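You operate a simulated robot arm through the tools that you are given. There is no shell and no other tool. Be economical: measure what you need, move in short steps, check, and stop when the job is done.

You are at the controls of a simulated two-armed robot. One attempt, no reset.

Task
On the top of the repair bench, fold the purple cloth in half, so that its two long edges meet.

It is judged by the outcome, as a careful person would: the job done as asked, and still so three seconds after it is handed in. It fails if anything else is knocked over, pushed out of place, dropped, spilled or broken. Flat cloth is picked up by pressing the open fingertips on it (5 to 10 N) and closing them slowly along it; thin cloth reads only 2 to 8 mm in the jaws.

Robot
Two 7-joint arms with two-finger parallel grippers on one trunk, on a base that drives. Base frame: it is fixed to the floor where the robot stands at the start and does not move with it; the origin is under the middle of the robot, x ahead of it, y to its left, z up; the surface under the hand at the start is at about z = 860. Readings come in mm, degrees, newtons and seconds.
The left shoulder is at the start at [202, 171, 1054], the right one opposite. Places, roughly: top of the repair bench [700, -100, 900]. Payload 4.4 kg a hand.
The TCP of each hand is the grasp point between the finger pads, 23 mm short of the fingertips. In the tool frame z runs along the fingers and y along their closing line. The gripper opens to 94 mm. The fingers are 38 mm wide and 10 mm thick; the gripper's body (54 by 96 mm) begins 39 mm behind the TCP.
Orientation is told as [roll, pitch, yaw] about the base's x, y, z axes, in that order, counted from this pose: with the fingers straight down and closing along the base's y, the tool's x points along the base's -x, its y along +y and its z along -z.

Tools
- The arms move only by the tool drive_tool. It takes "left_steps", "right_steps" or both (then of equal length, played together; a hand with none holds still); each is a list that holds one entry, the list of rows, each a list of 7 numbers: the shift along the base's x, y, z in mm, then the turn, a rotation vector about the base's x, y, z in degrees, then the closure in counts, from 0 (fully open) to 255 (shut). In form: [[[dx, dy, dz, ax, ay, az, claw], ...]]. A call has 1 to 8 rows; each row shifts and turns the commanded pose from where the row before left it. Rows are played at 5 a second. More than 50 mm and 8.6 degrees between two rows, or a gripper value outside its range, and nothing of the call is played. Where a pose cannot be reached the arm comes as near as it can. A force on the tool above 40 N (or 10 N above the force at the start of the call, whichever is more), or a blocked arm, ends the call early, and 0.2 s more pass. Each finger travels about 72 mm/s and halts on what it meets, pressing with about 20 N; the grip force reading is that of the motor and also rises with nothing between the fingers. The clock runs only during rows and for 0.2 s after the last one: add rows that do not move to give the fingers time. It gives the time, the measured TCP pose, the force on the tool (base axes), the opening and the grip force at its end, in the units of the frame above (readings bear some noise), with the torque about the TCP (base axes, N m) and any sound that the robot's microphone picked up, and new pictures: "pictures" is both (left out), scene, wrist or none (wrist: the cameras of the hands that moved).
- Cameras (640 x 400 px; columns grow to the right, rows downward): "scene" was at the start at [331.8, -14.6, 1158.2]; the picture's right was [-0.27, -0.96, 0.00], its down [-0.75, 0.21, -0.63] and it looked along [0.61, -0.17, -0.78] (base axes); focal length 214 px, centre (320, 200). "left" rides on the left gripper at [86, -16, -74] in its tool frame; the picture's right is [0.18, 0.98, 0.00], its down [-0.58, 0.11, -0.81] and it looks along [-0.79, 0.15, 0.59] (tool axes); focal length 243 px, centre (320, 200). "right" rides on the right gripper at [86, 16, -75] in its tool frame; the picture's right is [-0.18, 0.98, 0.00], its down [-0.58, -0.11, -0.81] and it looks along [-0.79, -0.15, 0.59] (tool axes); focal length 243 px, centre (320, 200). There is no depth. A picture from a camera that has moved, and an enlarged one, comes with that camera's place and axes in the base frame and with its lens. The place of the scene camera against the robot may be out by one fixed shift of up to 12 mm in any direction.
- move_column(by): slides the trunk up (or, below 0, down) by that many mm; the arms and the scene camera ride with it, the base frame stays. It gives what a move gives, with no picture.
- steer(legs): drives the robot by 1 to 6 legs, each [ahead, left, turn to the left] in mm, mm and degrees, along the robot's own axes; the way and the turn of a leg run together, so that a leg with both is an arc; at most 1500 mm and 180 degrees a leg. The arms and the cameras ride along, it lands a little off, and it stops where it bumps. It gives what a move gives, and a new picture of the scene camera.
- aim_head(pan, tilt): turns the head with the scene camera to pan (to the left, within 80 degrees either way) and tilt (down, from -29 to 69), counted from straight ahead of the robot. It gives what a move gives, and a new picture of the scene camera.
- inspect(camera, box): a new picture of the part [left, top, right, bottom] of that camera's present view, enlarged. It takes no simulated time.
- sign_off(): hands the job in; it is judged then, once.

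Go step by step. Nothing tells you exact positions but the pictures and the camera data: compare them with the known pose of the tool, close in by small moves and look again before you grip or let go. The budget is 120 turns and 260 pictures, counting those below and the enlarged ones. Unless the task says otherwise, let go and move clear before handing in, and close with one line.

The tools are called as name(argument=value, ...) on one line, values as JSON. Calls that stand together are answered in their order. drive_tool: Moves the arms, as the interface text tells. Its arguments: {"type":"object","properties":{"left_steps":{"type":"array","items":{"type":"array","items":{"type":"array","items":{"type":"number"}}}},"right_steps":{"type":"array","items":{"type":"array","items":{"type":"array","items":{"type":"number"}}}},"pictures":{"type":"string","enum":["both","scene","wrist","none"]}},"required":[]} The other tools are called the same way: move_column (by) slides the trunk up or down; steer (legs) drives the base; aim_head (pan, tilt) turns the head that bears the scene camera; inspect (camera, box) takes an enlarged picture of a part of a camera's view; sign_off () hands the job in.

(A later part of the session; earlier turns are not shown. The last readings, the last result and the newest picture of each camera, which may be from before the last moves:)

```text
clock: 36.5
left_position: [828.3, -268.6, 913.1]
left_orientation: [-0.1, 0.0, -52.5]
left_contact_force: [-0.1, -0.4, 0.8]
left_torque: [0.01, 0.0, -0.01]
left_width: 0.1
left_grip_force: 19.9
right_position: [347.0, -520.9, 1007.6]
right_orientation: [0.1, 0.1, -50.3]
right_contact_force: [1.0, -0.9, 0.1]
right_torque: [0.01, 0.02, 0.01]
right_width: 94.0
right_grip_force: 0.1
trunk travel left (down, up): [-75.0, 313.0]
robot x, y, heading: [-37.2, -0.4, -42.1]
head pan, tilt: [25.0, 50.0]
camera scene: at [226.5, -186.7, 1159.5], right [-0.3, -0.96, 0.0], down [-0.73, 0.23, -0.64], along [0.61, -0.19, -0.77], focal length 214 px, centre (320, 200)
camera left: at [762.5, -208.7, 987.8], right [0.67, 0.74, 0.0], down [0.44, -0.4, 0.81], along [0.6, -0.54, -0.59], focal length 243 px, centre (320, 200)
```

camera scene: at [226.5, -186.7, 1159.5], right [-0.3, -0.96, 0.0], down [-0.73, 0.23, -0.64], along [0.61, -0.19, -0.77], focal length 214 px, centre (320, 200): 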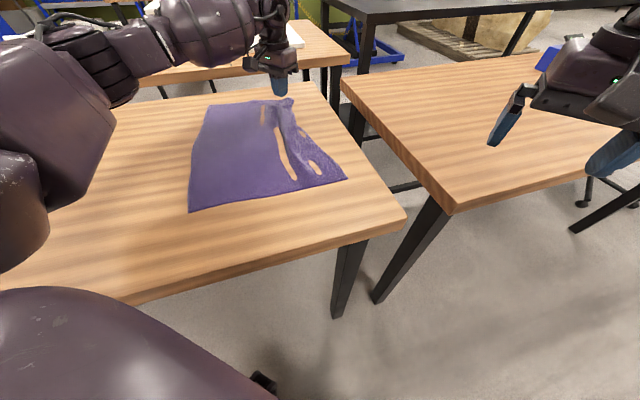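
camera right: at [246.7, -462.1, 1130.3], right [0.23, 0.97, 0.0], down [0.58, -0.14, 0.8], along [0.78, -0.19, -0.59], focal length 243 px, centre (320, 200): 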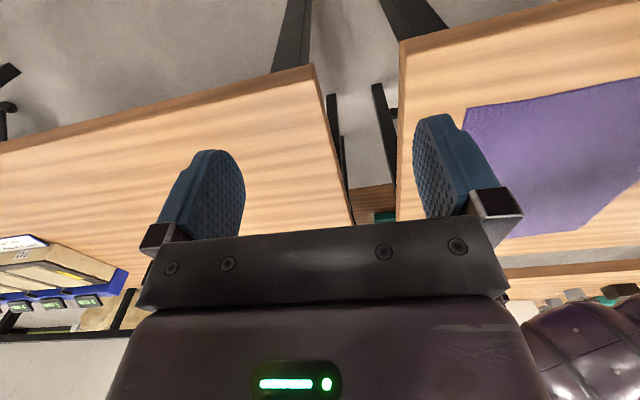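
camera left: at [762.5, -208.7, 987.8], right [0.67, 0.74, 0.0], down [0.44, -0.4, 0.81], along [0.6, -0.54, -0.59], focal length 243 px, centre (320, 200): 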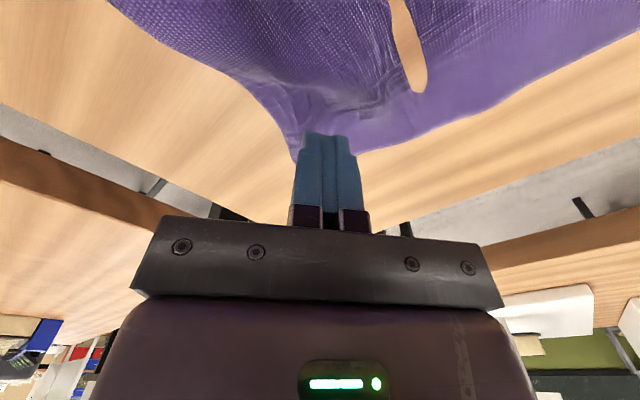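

Nothing is gripped. The reliable recipe is both fingertips fully on the cloth with a 50 mm opening. I want the jaws closing along x, and the −90° yaw is out of range, so I'll test the +90° yaw instead.

drive_tool(left_steps=[[[0, 0, 40, 0, 0, 8.5, 200], [0, 0, 40, 0, 0, 8.5, 119], [0, 0, 0, 0, 0, 8.5, 119], [0, 0, 0, 0, 0, 8.5, 119], [0, 0, 0, 0, 0, 8.5, 119], [0, 0, 0, 0, 0, 8.5, 119], [0, 0, 0, 0, 0, 8.5, 119], [0, 0, 0, 0, 0, 8.5, 119]]], pictures="none")

drive_tool(left_steps=[[[0, 0, 0, 0, 0, 8.5, 119], [0, 0, 0, 0, 0, 8.5, 119], [0, 0, 0, 0, 0, 8.5, 119], [0, 0, 0, 0, 0, 8.5, 119], [0, 0, 0, 0, 0, 8.5, 119], [0, 0, 0, 0, 0, 8.5, 119], [0, 0, 0, 0, 0, 8.5, 119], [0, 0, 0, 0, 0, 8.5, 119]]])

```text
clock: 38.3
left_position: [828.8, -270.0, 991.7]
left_orientation: [0.1, -0.1, 15.6]
left_contact_force: [-0.6, -0.4, 0.3]
left_torque: [0.0, 0.01, -0.03]
left_width: 50.1
left_grip_force: 0.1
right_position: [347.1, -521.4, 1007.7]
right_orientation: [0.0, 0.0, -50.2]
right_contact_force: [0.3, 0.0, -0.1]
right_torque: [0.04, 0.0, -0.02]
right_width: 93.8
right_grip_force: 0.1
trunk travel left (down, up): [-75.0, 313.0]
robot x, y, heading: [-39.6, -2.7, -42.3]
head pan, tilt: [25.0, 50.0]
```

```text
clock: 40.1
left_position: [827.5, -269.2, 992.8]
left_orientation: [0.0, 0.0, 83.6]
left_contact_force: [0.1, 0.7, 0.1]
left_torque: [0.02, -0.03, -0.05]
left_width: 50.2
left_grip_force: 0.1
right_position: [348.3, -522.1, 1007.6]
right_orientation: [0.0, -0.1, -50.4]
right_contact_force: [-0.6, 0.2, 0.4]
right_torque: [0.02, -0.01, -0.01]
right_width: 94.2
right_grip_force: 0.0
trunk travel left (down, up): [-75.0, 313.0]
robot x, y, heading: [-40.6, 1.5, -42.1]
head pan, tilt: [25.0, 50.0]
camera scene: at [226.9, -187.0, 1159.4], right [-0.3, -0.96, 0.0], down [-0.73, 0.23, -0.64], along [0.61, -0.19, -0.77], focal length 214 px, centre (320, 200)
camera left: at [835.0, -355.7, 1067.2], right [-1.0, -0.07, 0.0], down [-0.04, 0.59, 0.81], along [-0.06, 0.8, -0.59], focal length 243 px, centre (320, 200)
```

scene: 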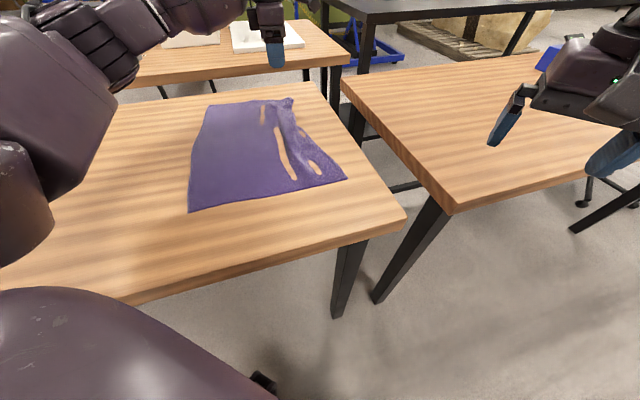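
left: 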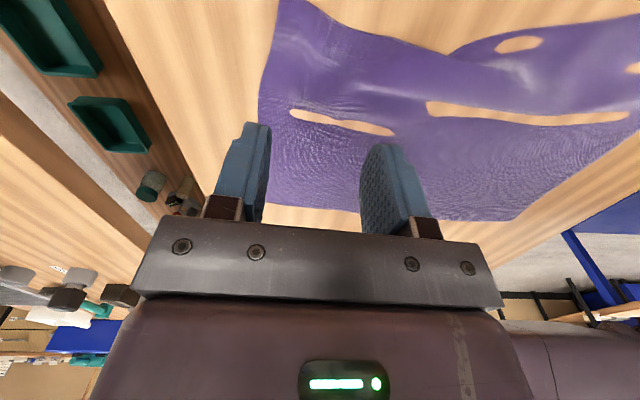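

The +84° yaw works, and the corner is at about (854,−303) with the edge at y≈−293 near x=814. I'll come down there so the fingers close along x just inside the edge.

drive_tool(left_steps=[[[-6, -8, -25, 0, 0, 6, 119], [-6, -8, -30, 0, 0, 0, 119], [0, 0, -25, 0, 0, 0, 119], [0, 0, 0, 0, 0, 0, 119]]], pictures="wrist")

```text
clock: 41.1
left_position: [816.7, -284.3, 912.2]
left_orientation: [-0.1, 0.1, 89.5]
left_contact_force: [0.2, -1.0, 0.5]
left_torque: [0.0, -0.03, -0.03]
left_width: 49.9
left_grip_force: 0.0
right_position: [347.4, -521.8, 1008.0]
right_orientation: [0.0, 0.0, -50.2]
right_contact_force: [-0.4, -0.3, -0.2]
right_torque: [0.0, 0.03, -0.01]
right_width: 94.1
right_grip_force: 0.1
trunk travel left (down, up): [-75.0, 313.0]
robot x, y, heading: [-41.5, -0.9, -42.2]
head pan, tilt: [25.0, 50.0]
camera left: at [831.9, -370.9, 987.9], right [-0.98, -0.18, 0.0], down [-0.1, 0.58, 0.81], along [-0.14, 0.79, -0.59], focal length 243 px, centre (320, 200)
```

left: 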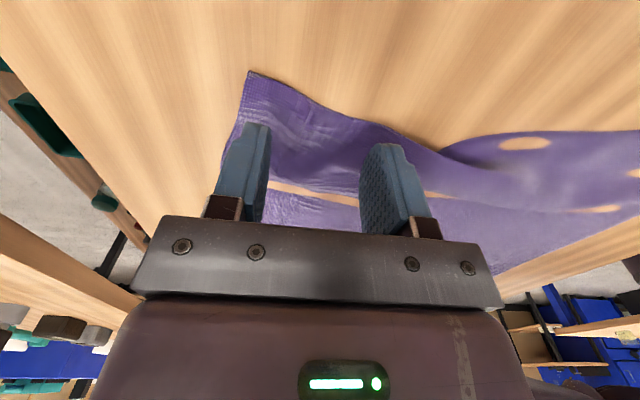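

The geometry looks fine, with both fingers over the edge strip. Lowering to contact.

drive_tool(left_steps=[[[0, 2, -15, 0, 0, 0, 119], [0, 0, -9, 0, 0, 0, 119], [0, 0, -3, 0, 0, 0, 119], [0, 0, -1.5, 0, 0, 0, 119], [0, 0, -1, 0, 0, 0, 119], [0, 0, 0, 0, 0, 0, 119]]], pictures="wrist")

```text
clock: 42.5
left_position: [816.1, -282.6, 885.5]
left_orientation: [-0.3, 0.0, 89.5]
left_contact_force: [0.0, 0.0, 8.1]
left_torque: [-0.06, -0.16, -0.04]
left_width: 50.2
left_grip_force: 0.8
right_position: [347.2, -521.3, 1008.5]
right_orientation: [0.0, 0.0, -50.3]
right_contact_force: [0.3, -0.3, -0.5]
right_torque: [0.01, 0.0, -0.01]
right_width: 94.0
right_grip_force: 0.1
trunk travel left (down, up): [-75.0, 313.0]
robot x, y, heading: [-41.3, 0.7, -42.3]
head pan, tilt: [25.0, 50.0]
camera left: at [831.6, -368.3, 960.1], right [-0.98, -0.17, 0.0], down [-0.11, 0.58, 0.8], along [-0.14, 0.79, -0.59], focal length 243 px, centre (320, 200)
```

left: 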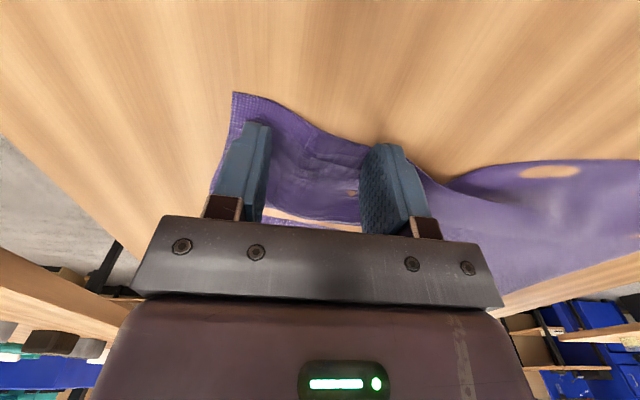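

Contact reads 8 N with the strip between the fingers. Closing slowly.

drive_tool(left_steps=[[[0, 0, -0.8, 0, 0, 0, 130], [0, 0, 0, 0, 0, 0, 150], [0, 0, 0, 0, 0, 0, 172], [0, 0, 0, 0, 0, 0, 194], [0, 0, 0, 0, 0, 0, 216], [0, 0, 0, 0, 0, 0, 238], [0, 0, 0, 0, 0, 0, 255], [0, 0, 0, 0, 0, 0, 255]]], pictures="wrist")

```text
clock: 44.3
left_position: [816.0, -281.1, 886.2]
left_orientation: [-0.2, 0.0, 89.6]
left_contact_force: [2.1, 1.4, 18.8]
left_torque: [-0.01, -0.02, 0.07]
left_width: 12.3
left_grip_force: 20.4
right_position: [346.2, -520.6, 1008.5]
right_orientation: [0.1, 0.0, -50.2]
right_contact_force: [0.8, 0.0, 0.0]
right_torque: [0.01, 0.0, 0.02]
right_width: 93.8
right_grip_force: 0.0
trunk travel left (down, up): [-75.0, 313.0]
robot x, y, heading: [-36.5, 0.9, -42.5]
head pan, tilt: [25.0, 50.0]
camera left: at [831.1, -367.3, 960.2], right [-0.98, -0.18, 0.0], down [-0.11, 0.58, 0.8], along [-0.14, 0.79, -0.59], focal length 243 px, centre (320, 200)
```

left: 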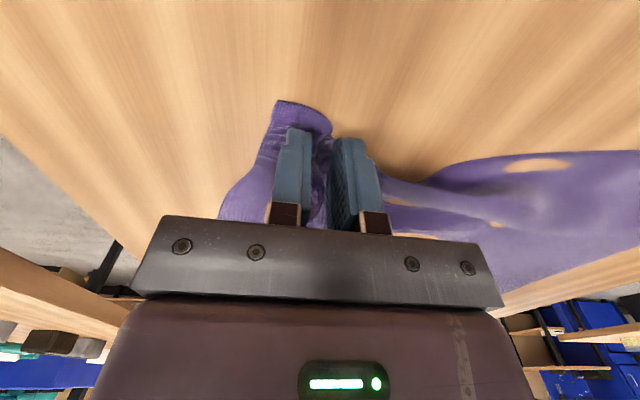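

It is firmly gripped, at 12 mm through several layers. I'll lift and look.

drive_tool(left_steps=[[[0, 0, 20, 0, 0, 0, 255], [0, 0, 30, 0, 0, 0, 255], [0, 15, 40, 0, 0, 0, 255], [0, 15, 30, 0, 0, 0, 255], [0, 0, 0, 0, 0, 0, 255]]], pictures="wrist")

inspect(camera="scene", box=[140, 40, 380, 230])

```text
clock: 45.5
left_position: [815.4, -251.3, 1000.6]
left_orientation: [0.0, -0.1, 89.4]
left_contact_force: [-0.1, -0.3, -0.4]
left_torque: [0.03, 0.02, 0.01]
left_width: 2.1
left_grip_force: 19.8
right_position: [348.0, -522.1, 1006.0]
right_orientation: [0.0, 0.0, -50.1]
right_contact_force: [0.8, 0.1, -0.6]
right_torque: [-0.03, 0.0, 0.0]
right_width: 93.9
right_grip_force: 0.1
trunk travel left (down, up): [-75.0, 313.0]
robot x, y, heading: [-41.6, 1.2, -42.2]
head pan, tilt: [25.0, 50.0]
camera left: at [832.2, -337.7, 1075.6], right [-0.98, -0.17, 0.0], down [-0.1, 0.58, 0.81], along [-0.14, 0.79, -0.59], focal length 243 px, centre (320, 200)
```

left: 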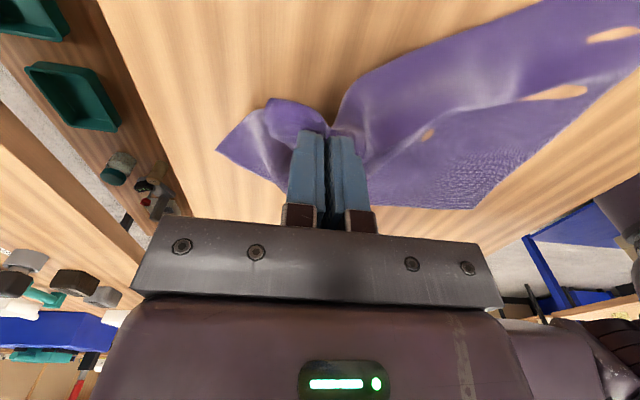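

```text
2.11 times, centred on (260, 135) of scene
camera zoom: at [227.3, -187.4, 1159.0], right [-0.3, -0.96, 0.0], down [-0.73, 0.23, -0.64], along [0.61, -0.19, -0.77], focal length 452 px, centre (446, 337)
```

zoom: 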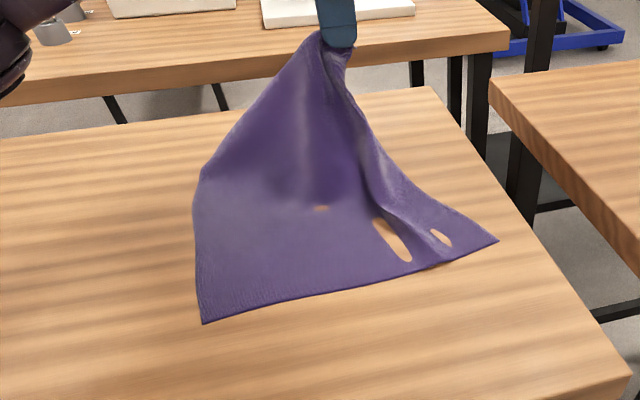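

The lift pulled the cloth about, sliding it toward +x and raising the far left corner, so the arc should stay lower. I'll carry over to +y while descending to let the tension out, and check.

drive_tool(left_steps=[[[10, 25, -10, 0, 0, 0, 255], [10, 25, -15, 0, 0, 0, 255], [10, 25, -15, 0, 0, 0, 255], [5, 25, -10, 0, 0, 0, 255], [0, 0, 0, 0, 0, 0, 255]]], pictures="wrist")

inspect(camera="scene", box=[140, 40, 380, 230])

```text
clock: 46.7
left_position: [851.0, -153.7, 952.3]
left_orientation: [0.0, 0.0, 89.3]
left_contact_force: [1.4, 0.1, -0.7]
left_torque: [-0.01, -0.03, 0.01]
left_width: 2.1
left_grip_force: 20.1
right_position: [348.0, -520.5, 1008.2]
right_orientation: [0.0, 0.0, -50.3]
right_contact_force: [-0.2, -0.3, -0.6]
right_torque: [0.0, -0.01, -0.04]
right_width: 94.0
right_grip_force: 0.1
trunk travel left (down, up): [-75.0, 313.0]
robot x, y, heading: [-40.2, -2.5, -41.9]
head pan, tilt: [25.0, 50.0]
camera left: at [867.2, -238.5, 1027.5], right [-0.98, -0.17, 0.0], down [-0.1, 0.58, 0.81], along [-0.14, 0.79, -0.59], focal length 243 px, centre (320, 200)
```

left: 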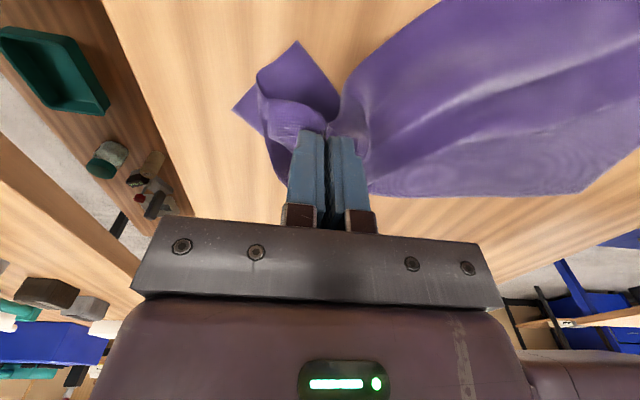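

```text
2.11 times, centred on (260, 135) of scene
camera zoom: at [226.9, -187.3, 1159.3], right [-0.3, -0.96, 0.0], down [-0.73, 0.23, -0.64], along [0.61, -0.19, -0.77], focal length 452 px, centre (446, 337)
```

zoom: 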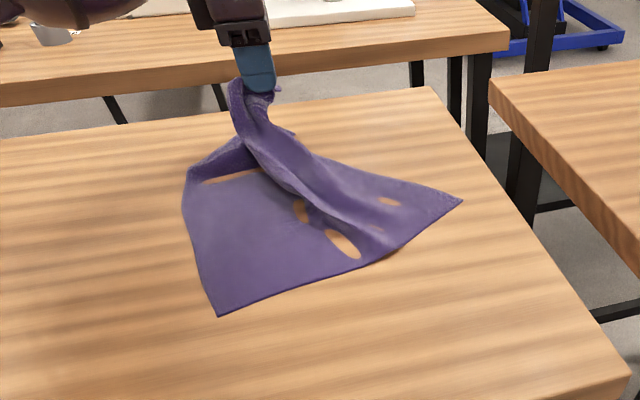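

One hand alone can't do this neatly. The better plan is to lay the held long edge across in front of the robot, regrip both of its corners with both hands, hang the cloth to flatten it, and lay it down folded. First I'll bring the held corner round to about (740,15).

drive_tool(left_steps=[[[-22, 33, -5, 0, 0, 8, 255], [-22, 33, -5, 0, 0, 8, 255], [-22, 33, -5, 0, 0, 8, 255], [-22, 33, -5, 0, 0, 8, 255], [-22, 33, -5, 0, 0, 8, 255], [0, 10, -15, 0, 0, 0, 255], [0, 0, 0, 0, 0, 0, 255]]])

```text
clock: 48.3
left_position: [743.1, 23.2, 912.7]
left_orientation: [-0.1, 0.1, 129.5]
left_contact_force: [-0.2, -0.2, 0.2]
left_torque: [0.0, -0.01, -0.05]
left_width: 2.4
left_grip_force: 19.7
right_position: [347.8, -521.1, 1007.9]
right_orientation: [-0.1, 0.0, -50.4]
right_contact_force: [-0.7, 1.0, 0.3]
right_torque: [-0.02, 0.01, 0.01]
right_width: 94.1
right_grip_force: 0.1
trunk travel left (down, up): [-75.0, 313.0]
robot x, y, heading: [-36.9, 1.4, -42.3]
head pan, tilt: [25.0, 50.0]
camera scene: at [226.5, -186.9, 1159.5], right [-0.3, -0.96, 0.0], down [-0.73, 0.23, -0.64], along [0.61, -0.19, -0.77], focal length 214 px, centre (320, 200)
camera left: at [809.8, -31.8, 987.5], right [-0.64, -0.77, 0.0], down [-0.45, 0.38, 0.81], along [-0.62, 0.52, -0.59], focal length 243 px, centre (320, 200)
```

scene: 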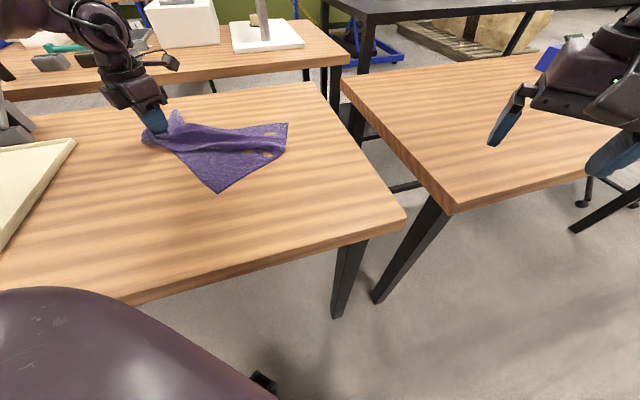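
left: 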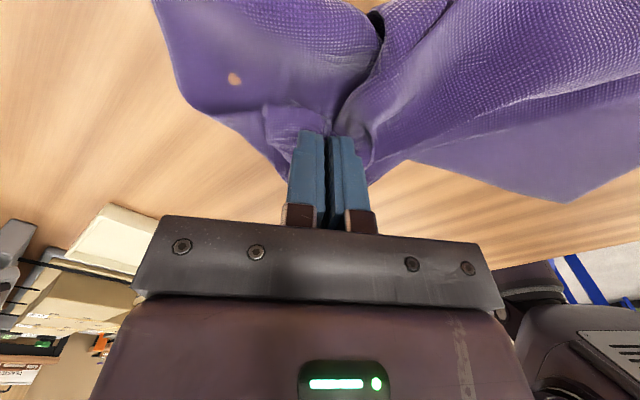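

The wrist turns far enough (yaw 129), so I can keep this grip. I'll draw the hand back in front of the robot and then turn the base so both arms face the edge.

drive_tool(left_steps=[[[0, -20, 40, 0, 0, 0, 255], [-20, -42, 30, 0, 0, 0, 255], [-22, -44, 20, 0, 0, 0, 255], [-22, -44, 10, 0, 0, 0, 255], [-22, -44, 0, 0, 0, 0, 255], [-22, -44, 0, 0, 0, 0, 255], [-22, -44, 0, 0, 0, 0, 255], [-21, -44, 0, 0, 0, 0, 255]]], pictures="scene")

```text
refused: row 2 steps farther than a row can; nothing moved
```

drive_tool(left_steps=[[[0, -10, 45, 0, 0, 0, 255], [-10, -25, 40, 0, 0, 0, 255], [-20, -43, 5, 0, 0, 0, 255], [-22, -44, 0, 0, 0, 0, 255], [-22, -44, 0, 0, 0, 0, 255], [-22, -44, 0, 0, 0, 0, 255], [-22, -44, 0, 0, 0, 0, 255], [-22, -44, 0, 0, 0, 0, 255]]], pictures="scene")

```text
clock: 50.1
left_position: [600.9, -279.5, 1001.3]
left_orientation: [0.0, 0.0, 129.4]
left_contact_force: [-0.4, -0.2, -0.3]
left_torque: [0.03, 0.02, -0.02]
left_width: 2.2
left_grip_force: 19.7
right_position: [348.2, -522.0, 1006.1]
right_orientation: [0.1, 0.1, -50.2]
right_contact_force: [0.4, 0.1, 0.0]
right_torque: [0.04, 0.01, -0.01]
right_width: 94.0
right_grip_force: 0.1
trunk travel left (down, up): [-75.0, 313.0]
robot x, y, heading: [-39.2, -0.9, -42.2]
head pan, tilt: [25.0, 50.0]
camera scene: at [227.6, -188.1, 1158.7], right [-0.3, -0.96, 0.0], down [-0.73, 0.23, -0.64], along [0.61, -0.19, -0.77], focal length 214 px, centre (320, 200)
```

scene: 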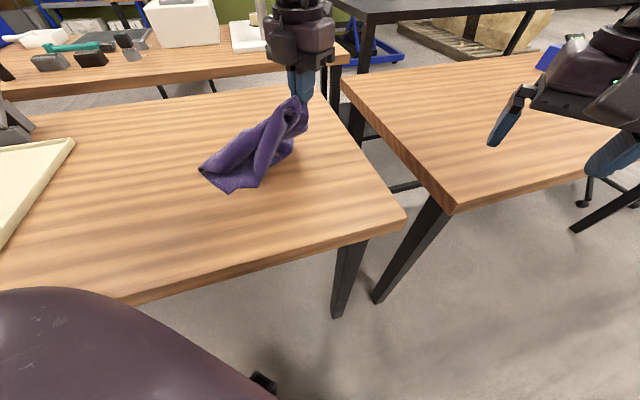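

The cloth is bunched but firmly held. Next I'll drive to stand at about (−4,94) with heading −20.

steer(legs=[[-37, 94, 0], [0, 0, 22]])

aim_head(pan=0, tilt=50)

```text
clock: 52.8
left_position: [694.9, 77.1, 1002.4]
left_orientation: [0.0, 0.0, 151.4]
left_contact_force: [0.7, 0.1, 0.3]
left_torque: [-0.01, 0.0, -0.02]
left_width: 2.2
left_grip_force: 20.0
right_position: [551.0, -244.1, 1008.1]
right_orientation: [0.1, 0.0, -28.3]
right_contact_force: [-0.2, -0.6, 0.1]
right_torque: [-0.01, -0.02, -0.01]
right_width: 94.0
right_grip_force: 0.1
trunk travel left (down, up): [-75.0, 313.0]
robot x, y, heading: [-2.6, 96.1, -20.3]
head pan, tilt: [25.0, 50.0]
camera scene: at [316.4, 19.8, 1159.4], right [0.08, -1.0, 0.0], down [-0.76, -0.06, -0.64], along [0.64, 0.05, -0.77], focal length 214 px, centre (320, 200)
```

scene: 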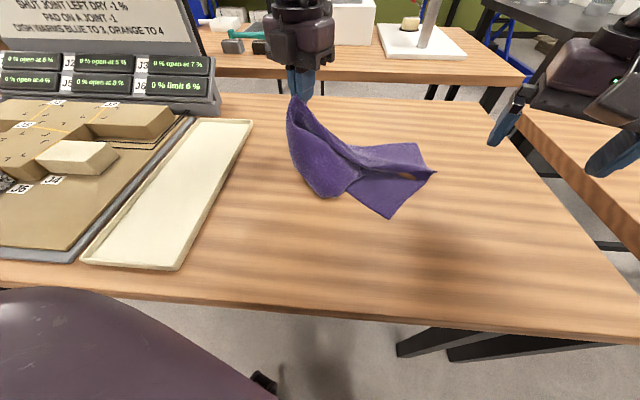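

```text
clock: 53.6
left_position: [694.8, 75.1, 1002.6]
left_orientation: [0.0, -0.1, 151.4]
left_contact_force: [0.2, 0.4, -0.1]
left_torque: [0.02, -0.01, -0.01]
left_width: 2.3
left_grip_force: 20.3
right_position: [550.7, -243.4, 1007.0]
right_orientation: [0.1, 0.1, -28.4]
right_contact_force: [-0.6, -0.6, 0.1]
right_torque: [0.02, 0.03, -0.02]
right_width: 94.1
right_grip_force: 0.0
trunk travel left (down, up): [-75.0, 313.0]
robot x, y, heading: [-1.8, 96.0, -20.1]
head pan, tilt: [0.0, 50.0]
camera scene: at [311.8, -13.7, 1159.4], right [-0.35, -0.94, 0.0], down [-0.72, 0.27, -0.64], along [0.6, -0.22, -0.77], focal length 214 px, centre (320, 200)
```

scene: 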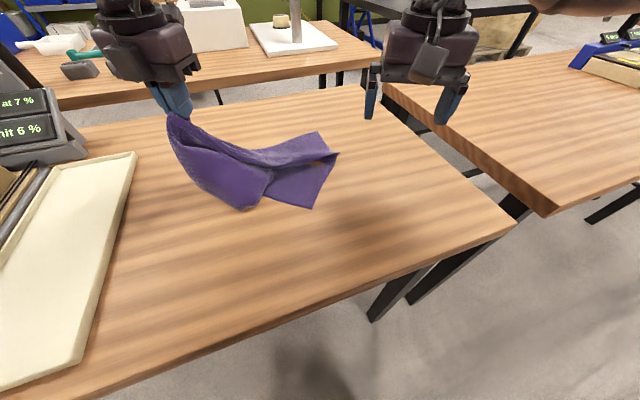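

That spread well, and both hands now face the cloth. I need to identify the other end of the held edge.

inspect(camera="scene", box=[150, 90, 360, 230])

inspect(camera="right", box=[0, 0, 640, 400])

inspect(camera="left", box=[0, 0, 640, 400])

```text
2.86 times, centred on (255, 160) of scene
camera zoom: at [311.8, -13.7, 1159.4], right [-0.35, -0.94, 0.0], down [-0.72, 0.27, -0.64], along [0.6, -0.22, -0.77], focal length 613 px, centre (506, 314)
```

zoom: 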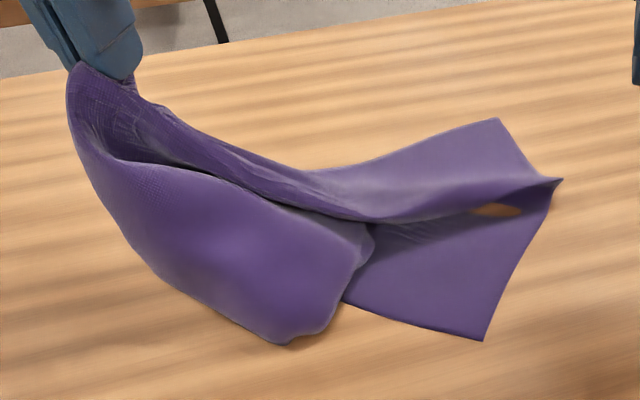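

```text
1.00 times, centred on (320, 200) of right (not enlarged: the box is as wide or as high as the picture)
camera zoom: at [482.6, -188.4, 1081.0], right [0.63, 0.78, 0.0], down [0.46, -0.37, 0.81], along [0.63, -0.51, -0.59], focal length 243 px, centre (320, 200)
```

zoom: 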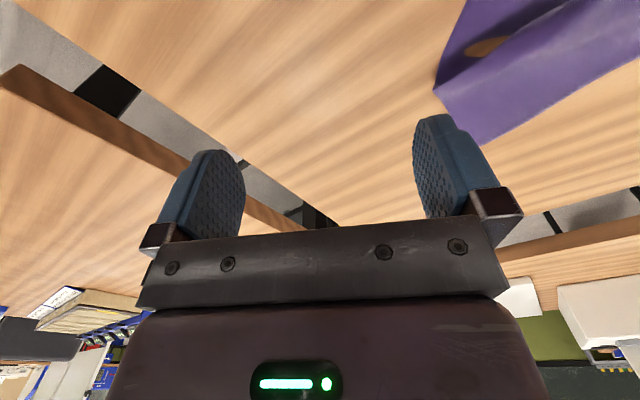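

```text
1.00 times, centred on (320, 200) of left (not enlarged: the box is as wide or as high as the picture)
camera zoom: at [778.1, 49.5, 1077.5], right [-0.31, -0.95, 0.0], down [-0.56, 0.18, 0.81], along [-0.77, 0.25, -0.59], focal length 243 px, centre (320, 200)
```

zoom: 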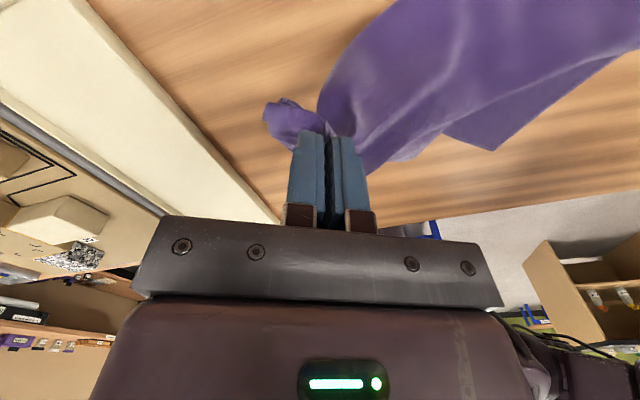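

The other end of the held long edge is the upper corner at about (753,−168), with the body of the cloth toward the robot. I'll strafe and turn to heading 0, so the left hand stretches the edge and the right arm can reach that corner.

steer(legs=[[16, -96, 0], [0, 0, 20]])

inspect(camera="right", box=[0, 0, 640, 400])

```text
clock: 56.3
left_position: [639.8, 219.8, 1003.8]
left_orientation: [0.0, 0.0, 171.4]
left_contact_force: [0.7, 0.9, 0.1]
left_torque: [-0.02, -0.02, -0.02]
left_width: 2.2
left_grip_force: 20.3
right_position: [614.6, -129.8, 1007.8]
right_orientation: [0.0, 0.0, -8.3]
right_contact_force: [0.1, 0.2, 0.9]
right_torque: [-0.04, -0.03, 0.02]
right_width: 94.0
right_grip_force: 0.0
trunk travel left (down, up): [-75.0, 313.0]
robot x, y, heading: [-23.1, -1.4, -0.3]
head pan, tilt: [0.0, 50.0]
camera scene: at [313.3, 3.4, 1159.4], right [0.0, -1.0, 0.0], down [-0.77, 0.0, -0.64], along [0.64, 0.0, -0.77], focal length 214 px, centre (320, 200)
```

scene: 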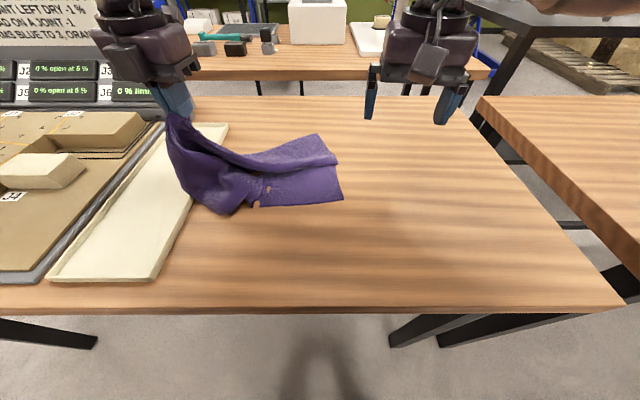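

```text
1.00 times, centred on (320, 200) of right (not enlarged: the box is as wide or as high as the picture)
camera zoom: at [531.7, -100.6, 1081.0], right [0.32, 0.95, 0.0], down [0.56, -0.19, 0.81], along [0.76, -0.26, -0.59], focal length 243 px, centre (320, 200)
```

zoom: 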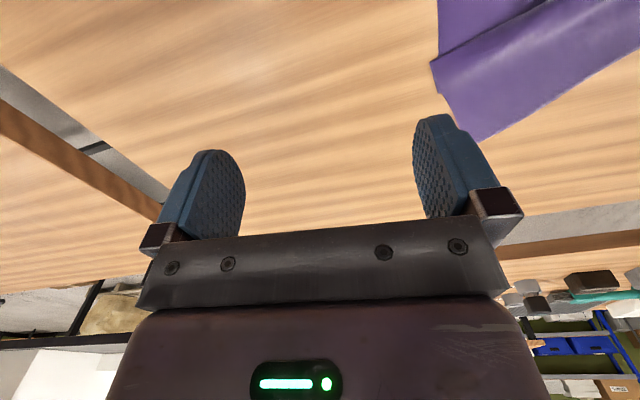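

The whole cloth slides along with the hand. I'll probe how far inward the right hand can get at longer reach and nearer the table.

drive_tool(right_steps=[[[45, -10, -15, 0, 0, 0, 119], [45, -10, -15, 0, 0, 0, 119], [40, 0, -20, 0, 0, 4, 119], [0, 20, 0, 0, 0, 4, 119], [0, 20, 0, 0, 0, 0, 119], [0, 20, 0, 0, 0, 0, 119], [0, 20, 0, 0, 0, 0, 119], [0, 20, 0, 0, 0, 0, 119]]], pictures="none")

```text
clock: 58.1
left_position: [640.0, 220.0, 1002.5]
left_orientation: [0.1, 0.0, 171.4]
left_contact_force: [0.0, -0.6, -0.3]
left_torque: [0.01, -0.03, -0.03]
left_width: 2.0
left_grip_force: 20.1
right_position: [720.8, -205.5, 995.5]
right_orientation: [0.1, -0.1, -0.4]
right_contact_force: [-0.3, -0.8, -0.5]
right_torque: [-0.02, 0.0, 0.0]
right_width: 50.2
right_grip_force: 0.1
right hand out of reach, approached as far as the arm can: row 1, 2, 3, 4, 5, 6, 7, 8
trunk travel left (down, up): [-75.0, 313.0]
robot x, y, heading: [-19.4, -1.8, -0.5]
head pan, tilt: [0.0, 50.0]
```

The right arm's inward limit is real. I'll lay the held corner down, release it, turn the robot slightly left so the right hand can reach the other corner, and then pull that end out.

drive_tool(left_steps=[[[0, -10, -40, 0, 0, 0, 255], [0, -10, -40, 0, 0, 0, 255], [0, 0, -30, 0, 0, 0, 255], [0, 0, 0, 0, 0, 0, 200], [0, 0, 0, 0, 0, 0, 60], [0, 0, 15, 0, 0, 0, 0], [0, 0, 40, 0, 0, 0, 0], [0, 0, 45, 0, 0, 0, 0]]], pictures="none")

drive_tool(left_steps=[[[-10, 0, 45, 0, 0, 0, 0], [-10, 0, 40, 0, 0, 0, 0], [-10, 0, 20, 0, 0, 0, 0], [0, 0, 0, 0, 0, 0, 0]]], pictures="both")

```text
clock: 59.9
left_position: [638.2, 200.7, 992.3]
left_orientation: [-0.1, 0.1, 171.5]
left_contact_force: [0.5, -1.0, 1.3]
left_torque: [0.02, -0.02, -0.02]
left_width: 93.7
left_grip_force: 0.0
right_position: [719.6, -204.4, 996.8]
right_orientation: [0.1, -0.2, -0.4]
right_contact_force: [-0.9, 0.3, 0.2]
right_torque: [0.01, -0.02, 0.03]
right_width: 50.4
right_grip_force: 0.1
trunk travel left (down, up): [-75.0, 313.0]
robot x, y, heading: [-23.5, -2.3, 0.1]
head pan, tilt: [0.0, 50.0]
```

```text
clock: 60.9
left_position: [610.4, 199.0, 1098.0]
left_orientation: [0.0, 0.0, 171.5]
left_contact_force: [-0.1, 0.7, -0.7]
left_torque: [0.01, -0.04, 0.0]
left_width: 94.0
left_grip_force: 0.0
right_position: [721.1, -206.1, 994.6]
right_orientation: [0.1, 0.1, -0.4]
right_contact_force: [0.0, -1.1, -0.2]
right_torque: [-0.02, -0.01, -0.01]
right_width: 50.1
right_grip_force: 0.1
trunk travel left (down, up): [-75.0, 313.0]
robot x, y, heading: [-20.1, -3.9, -0.0]
head pan, tilt: [0.0, 50.0]
camera scene: at [313.6, 2.9, 1159.1], right [0.0, -1.0, 0.0], down [-0.77, 0.0, -0.64], along [0.64, 0.0, -0.77], focal length 214 px, centre (320, 200)
camera left: at [697.0, 203.4, 1172.4], right [0.04, -1.0, 0.0], down [-0.59, -0.02, 0.81], along [-0.81, -0.03, -0.59], focal length 243 px, centre (320, 200)
```

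scene: 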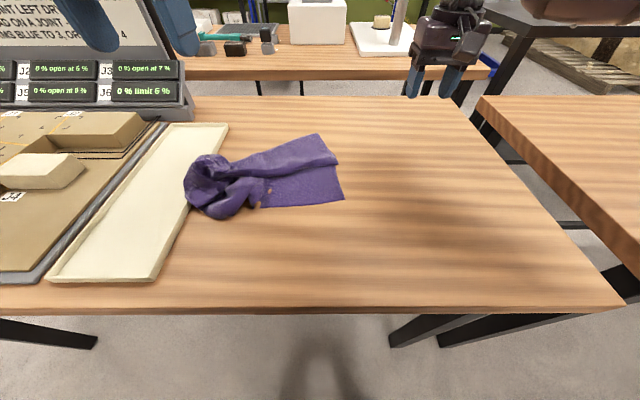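
left: 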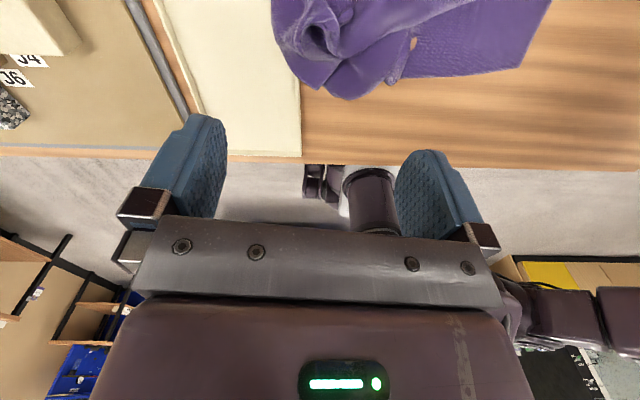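

Nothing else was disturbed. The free near-right corner lies at about (770,5), so I'll strafe left to bring it well into the right hand's zone.

steer(legs=[[0, 235, 0]])

inspect(camera="right", box=[0, 0, 640, 400])

```text
clock: 63.5
left_position: [609.9, 434.5, 1097.3]
left_orientation: [0.0, 0.0, 171.3]
left_contact_force: [-0.2, 0.4, 0.4]
left_torque: [-0.04, -0.01, 0.01]
left_width: 94.1
left_grip_force: 0.0
right_position: [721.1, 29.3, 995.5]
right_orientation: [0.2, -0.1, -0.4]
right_contact_force: [-0.4, -0.4, -0.1]
right_torque: [0.0, -0.02, -0.02]
right_width: 50.4
right_grip_force: 0.1
trunk travel left (down, up): [-75.0, 313.0]
robot x, y, heading: [-20.2, 233.8, -0.2]
head pan, tilt: [0.0, 50.0]
camera scene: at [314.5, 239.6, 1159.4], right [-0.01, -1.0, 0.0], down [-0.77, 0.0, -0.64], along [0.64, 0.0, -0.77], focal length 214 px, centre (320, 200)
```

scene: 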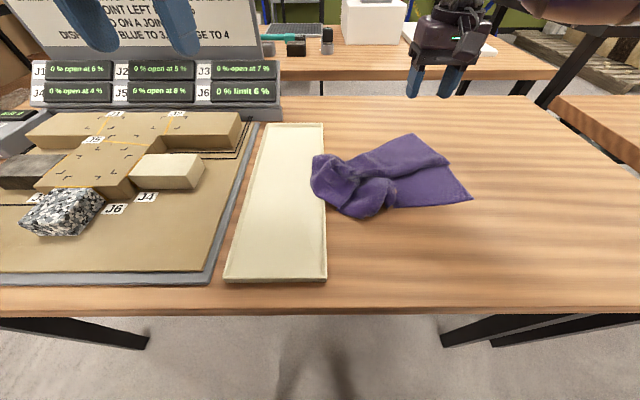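

```text
1.00 times, centred on (320, 200) of right (not enlarged: the box is as wide or as high as the picture)
camera zoom: at [634.4, 47.3, 1068.4], right [0.19, 0.98, 0.0], down [0.58, -0.11, 0.81], along [0.79, -0.15, -0.59], focal length 243 px, centre (320, 200)
```

zoom: 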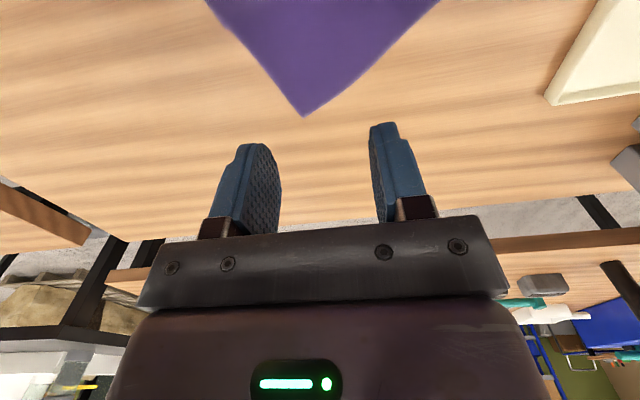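

The corner is at (773,5), with the long edge running toward (701,117). I'll shift another 60 mm left for margin and then line the right hand up along that edge.

steer(legs=[[0, 60, 0]])

drive_tool(right_steps=[[[0, -15, -5, 0, 0, 8, 119], [5, -15, -15, 0, 0, 8, 119], [5, -15, -20, 0, 0, 8, 119], [5, -15, -20, 0, 0, 8, 119], [2, -2, -20, 0, 0, 1, 119], [0, 0, 0, 0, 0, 0, 119]]], pictures="wrist")

```text
clock: 64.8
left_position: [610.1, 494.2, 1097.2]
left_orientation: [0.0, 0.0, 171.3]
left_contact_force: [-0.8, 0.1, 0.5]
left_torque: [-0.02, -0.04, -0.01]
left_width: 94.2
left_grip_force: 0.0
right_position: [721.2, 86.6, 995.7]
right_orientation: [0.0, -0.1, -0.6]
right_contact_force: [0.0, 0.3, -0.1]
right_torque: [0.01, 0.0, -0.01]
right_width: 50.3
right_grip_force: 0.1
trunk travel left (down, up): [-75.0, 313.0]
robot x, y, heading: [-17.0, 293.8, -0.3]
head pan, tilt: [0.0, 50.0]
camera scene: at [314.9, 298.7, 1159.4], right [-0.01, -1.0, 0.0], down [-0.77, 0.0, -0.64], along [0.64, 0.0, -0.77], focal length 214 px, centre (320, 200)
```

scene: 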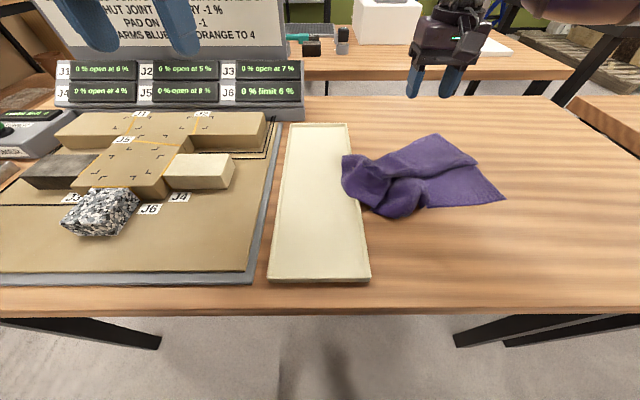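

```text
clock: 66.2
left_position: [611.7, 493.5, 1099.4]
left_orientation: [-0.2, 0.1, 171.3]
left_contact_force: [0.1, -0.7, 0.8]
left_torque: [0.03, 0.0, 0.01]
left_width: 93.9
left_grip_force: 0.1
right_position: [737.6, 25.7, 915.5]
right_orientation: [0.0, -0.2, 32.5]
right_contact_force: [-0.1, 0.0, 0.7]
right_torque: [-0.02, 0.02, 0.0]
right_width: 49.9
right_grip_force: 0.0
trunk travel left (down, up): [-75.0, 313.0]
robot x, y, heading: [-24.4, 293.8, -0.5]
head pan, tilt: [0.0, 50.0]
camera right: at [656.1, -6.2, 988.3], right [-0.37, 0.93, 0.0], down [0.55, 0.22, 0.81], along [0.75, 0.3, -0.59], focal length 243 px, centre (320, 200)
```

right: 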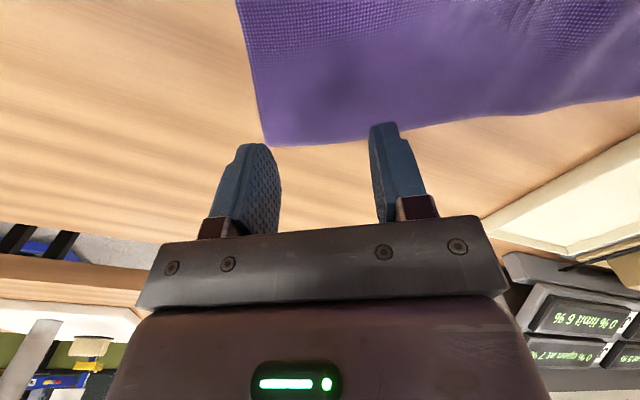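

Aligned as planned, 38 mm along the edge and about 16 mm inside it. Lowering to contact.

drive_tool(right_steps=[[[-3, -2, -18, 0, 0, 0, 119], [0, 0, -9, 0, 0, 0, 119], [0, 0, -3, 0, 0, 0, 119], [0, 0, -1.5, 0, 0, 0, 119], [0, 0, -1, 0, 0, 0, 119], [0, 0, 0, 0, 0, 0, 119]]], pictures="wrist")

```text
clock: 67.5
left_position: [610.5, 494.2, 1099.6]
left_orientation: [-0.1, 0.1, 171.3]
left_contact_force: [0.0, 0.8, -0.3]
left_torque: [0.0, -0.01, -0.02]
left_width: 93.9
left_grip_force: 0.1
right_position: [734.1, 25.4, 884.6]
right_orientation: [0.0, -0.2, 32.4]
right_contact_force: [-1.4, 1.5, 6.8]
right_torque: [-0.05, 0.0, 0.0]
right_width: 49.8
right_grip_force: 0.1
trunk travel left (down, up): [-75.0, 313.0]
robot x, y, heading: [-22.9, 294.3, -0.5]
head pan, tilt: [0.0, 50.0]
camera right: at [652.9, -7.6, 957.4], right [-0.37, 0.93, 0.0], down [0.55, 0.22, 0.81], along [0.75, 0.3, -0.59], focal length 243 px, centre (320, 200)
```

right: 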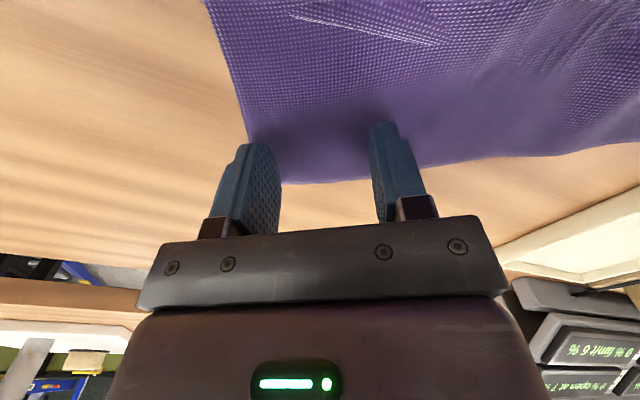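

Contact reads 7 N with both tips on the cloth. I'll press slightly more and close.

drive_tool(right_steps=[[[0, 0, -0.8, 0, 0, 0, 119], [0, 0, 0, 0, 0, 0, 145], [0, 0, 0, 0, 0, 0, 170], [0, 0, 0, 0, 0, 0, 195], [0, 0, 0, 0, 0, 0, 220], [0, 0, 0, 0, 0, 0, 240], [0, 0, 0, 0, 0, 0, 255], [0, 0, 0, 0, 0, 0, 255]]], pictures="wrist")

```text
clock: 69.3
left_position: [609.0, 494.9, 1100.4]
left_orientation: [-0.1, 0.1, 171.3]
left_contact_force: [-0.5, 0.0, -0.6]
left_torque: [-0.03, 0.01, 0.0]
left_width: 94.0
left_grip_force: 0.0
right_position: [735.4, 24.5, 883.7]
right_orientation: [-0.1, -0.2, 32.5]
right_contact_force: [0.7, -1.9, 21.4]
right_torque: [-0.11, -0.02, -0.04]
right_width: 2.1
right_grip_force: 19.7
trunk travel left (down, up): [-75.0, 313.0]
robot x, y, heading: [-19.4, 295.6, -0.3]
head pan, tilt: [0.0, 50.0]
camera right: at [652.1, -7.6, 957.2], right [-0.37, 0.93, 0.0], down [0.55, 0.22, 0.81], along [0.75, 0.3, -0.59], focal length 243 px, centre (320, 200)
```

right: 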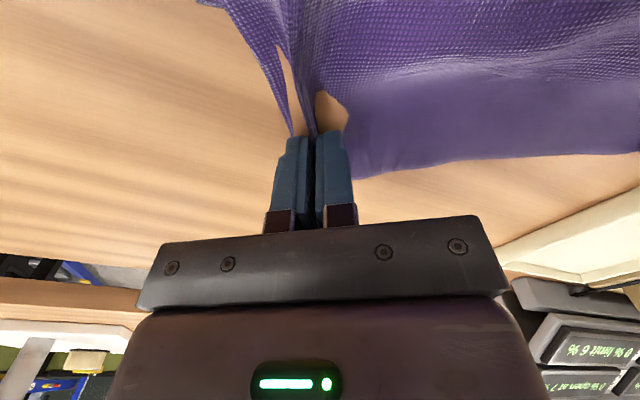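

It is gripped at 2.1 mm. I'll lift slightly, square the yaw, and pull the cloth out to the right by strafing the base.

drive_tool(right_steps=[[[0, 0, 15, 0, 0, -8, 255], [0, -10, 15, 0, 0, -8, 255], [-5, -15, 10, 0, 0, -8, 255], [-5, -15, 0, 0, 0, -8, 255]]], pictures="none")

steer(legs=[[0, -300, 0]])

inspect(camera="scene", box=[200, 80, 460, 240])

```text
clock: 70.3
left_position: [610.5, 493.0, 1098.5]
left_orientation: [-0.1, 0.0, 171.3]
left_contact_force: [-0.6, -0.2, 0.5]
left_torque: [-0.04, -0.01, 0.0]
left_width: 94.0
left_grip_force: 0.1
right_position: [724.0, -16.5, 922.4]
right_orientation: [0.1, -0.1, 0.3]
right_contact_force: [-0.2, -0.3, 0.4]
right_torque: [-0.01, -0.04, 0.02]
right_width: 1.9
right_grip_force: 20.2
trunk travel left (down, up): [-75.0, 313.0]
robot x, y, heading: [-18.5, 292.8, -0.3]
head pan, tilt: [0.0, 50.0]
```

```text
clock: 73.5
left_position: [608.6, 200.7, 1097.5]
left_orientation: [-0.1, 0.0, 171.6]
left_contact_force: [0.0, -1.0, 0.4]
left_torque: [-0.04, 0.01, 0.02]
left_width: 93.8
left_grip_force: 0.1
right_position: [725.7, -307.5, 921.5]
right_orientation: [0.1, -0.1, 0.7]
right_contact_force: [0.0, 0.6, 0.2]
right_torque: [-0.03, -0.04, 0.05]
right_width: 2.5
right_grip_force: 20.1
trunk travel left (down, up): [-75.0, 313.0]
robot x, y, heading: [-19.7, -1.3, -0.2]
head pan, tilt: [0.0, 50.0]
camera scene: at [313.7, 4.4, 1159.4], right [0.0, -1.0, 0.0], down [-0.77, 0.0, -0.64], along [0.64, 0.0, -0.77], focal length 214 px, centre (320, 200)
```

scene: 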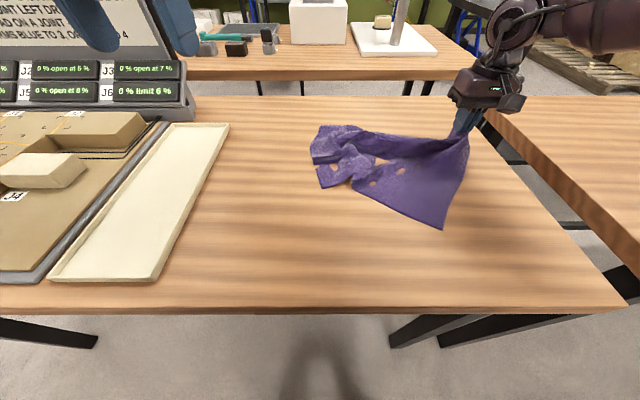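

```text
2.46 times, centred on (330, 160) of scene
camera zoom: at [313.7, 4.4, 1159.4], right [0.0, -1.0, 0.0], down [-0.77, 0.0, -0.64], along [0.64, 0.0, -0.77], focal length 528 px, centre (295, 298)
```

zoom: 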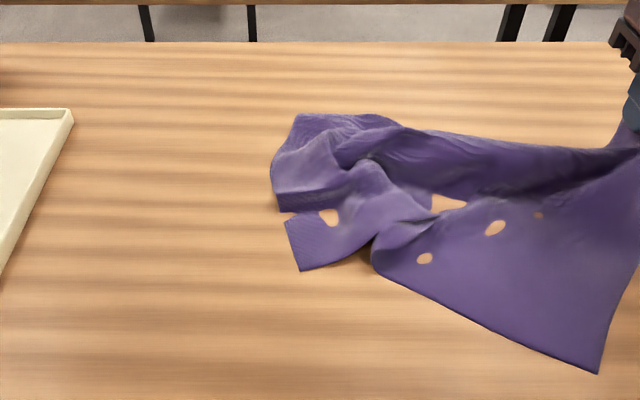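

The pull spread the cloth nicely. The held long edge runs along the far side, its other end at about (808,2). I'll draw the held corner nearer and further right so both ends fall within the arms' zones.

drive_tool(right_steps=[[[-35, -5, 0, 0, 0, 0, 255], [-35, -5, 0, 0, 0, 0, 255], [-35, -5, 0, 0, 0, 0, 255], [-35, -5, 0, 0, 0, 0, 255], [-20, -10, 0, 0, 0, 0, 255], [0, 0, 0, 0, 0, 0, 255]]], pictures="none")

inspect(camera="scene", box=[240, 80, 560, 280])

```text
clock: 74.9
left_position: [608.9, 202.5, 1098.0]
left_orientation: [-0.1, 0.0, 171.6]
left_contact_force: [0.1, -0.4, 0.3]
left_torque: [0.02, 0.02, -0.02]
left_width: 94.1
left_grip_force: 0.0
right_position: [566.7, -335.0, 921.2]
right_orientation: [0.0, 0.0, 0.7]
right_contact_force: [-0.1, -0.4, 0.0]
right_torque: [0.01, -0.03, 0.02]
right_width: 2.3
right_grip_force: 20.0
trunk travel left (down, up): [-75.0, 313.0]
robot x, y, heading: [-22.6, -1.0, -0.2]
head pan, tilt: [0.0, 50.0]
```

```text
2.00 times, centred on (400, 180) of scene
camera zoom: at [313.8, 4.9, 1159.3], right [0.0, -1.0, 0.0], down [-0.77, 0.0, -0.64], along [0.64, 0.0, -0.77], focal length 429 px, centre (160, 240)
```

zoom: 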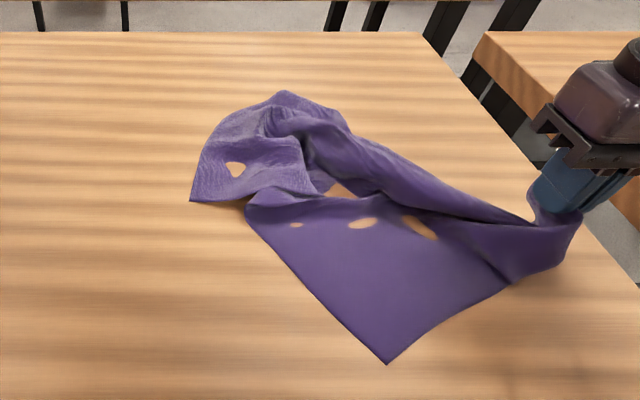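

The far corner of that edge is tucked, but two clean flat corners show: one at (613,−24), which is far-left, and one at (445,−159), which is near-left. I'll grip the far-left one with the left hand while the right holds as an anchor, after turning the robot −15 with the right hand compensating.

drive_tool(right_steps=[[[14, 33, 10, 0, 0, 0, 255], [14, 33, 10, 0, 0, 0, 255], [14, 33, 0, 0, 0, 0, 255], [14, 33, 0, 0, 0, 0, 255], [14, 32, 0, 0, 0, 0, 255]]], pictures="none")

steer(legs=[[0, 0, -15]])

inspect(camera="left", box=[0, 0, 640, 400])

```text
clock: 76.1
left_position: [610.3, 202.4, 1096.5]
left_orientation: [0.0, 0.0, 171.5]
left_contact_force: [0.2, 0.1, 0.2]
left_torque: [0.02, 0.02, 0.03]
left_width: 94.1
left_grip_force: 0.0
right_position: [636.4, -174.1, 939.6]
right_orientation: [0.1, 0.2, 0.8]
right_contact_force: [-0.2, 0.2, 0.0]
right_torque: [-0.02, 0.03, 0.0]
right_width: 2.3
right_grip_force: 19.8
trunk travel left (down, up): [-75.0, 313.0]
robot x, y, heading: [-23.0, -1.4, 0.1]
head pan, tilt: [0.0, 50.0]
```

```text
clock: 77.4
left_position: [639.4, 29.1, 1098.4]
left_orientation: [-0.1, 0.0, 156.5]
left_contact_force: [0.8, 0.2, 0.5]
left_torque: [0.0, -0.03, 0.02]
left_width: 93.9
left_grip_force: 0.1
right_position: [567.1, -339.0, 941.8]
right_orientation: [0.1, 0.0, -14.3]
right_contact_force: [-0.8, -0.7, -0.8]
right_torque: [0.04, 0.0, 0.05]
right_width: 2.1
right_grip_force: 20.2
trunk travel left (down, up): [-75.0, 313.0]
robot x, y, heading: [-24.8, -0.6, -15.3]
head pan, tilt: [0.0, 50.0]
camera scene: at [302.0, -81.9, 1159.4], right [-0.26, -0.96, 0.0], down [-0.74, 0.2, -0.64], along [0.62, -0.17, -0.77], focal length 214 px, centre (320, 200)
```

scene: 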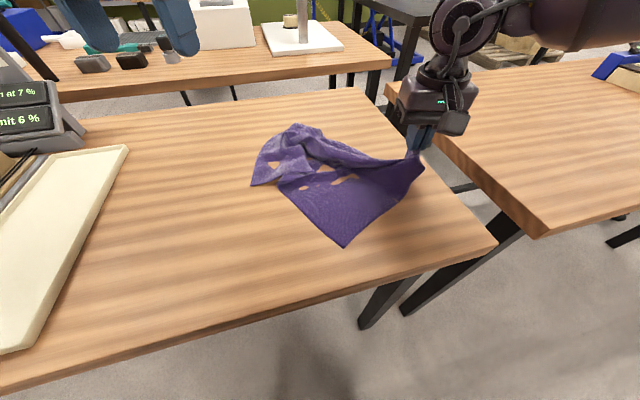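

```text
1.00 times, centred on (320, 200) of left (not enlarged: the box is as wide or as high as the picture)
camera zoom: at [725.3, 11.1, 1172.9], right [-0.22, -0.97, 0.0], down [-0.58, 0.13, 0.81], along [-0.79, 0.18, -0.59], focal length 243 px, centre (320, 200)
```

zoom: 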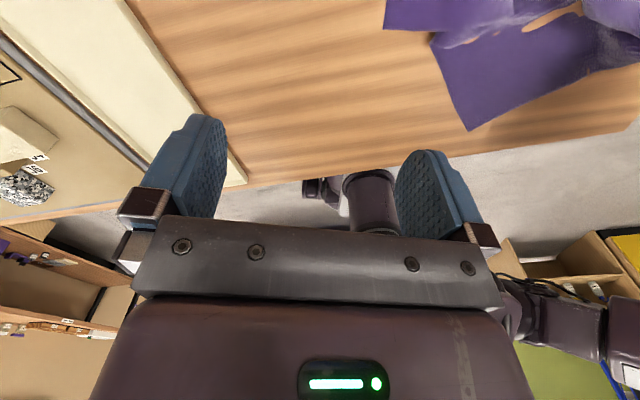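

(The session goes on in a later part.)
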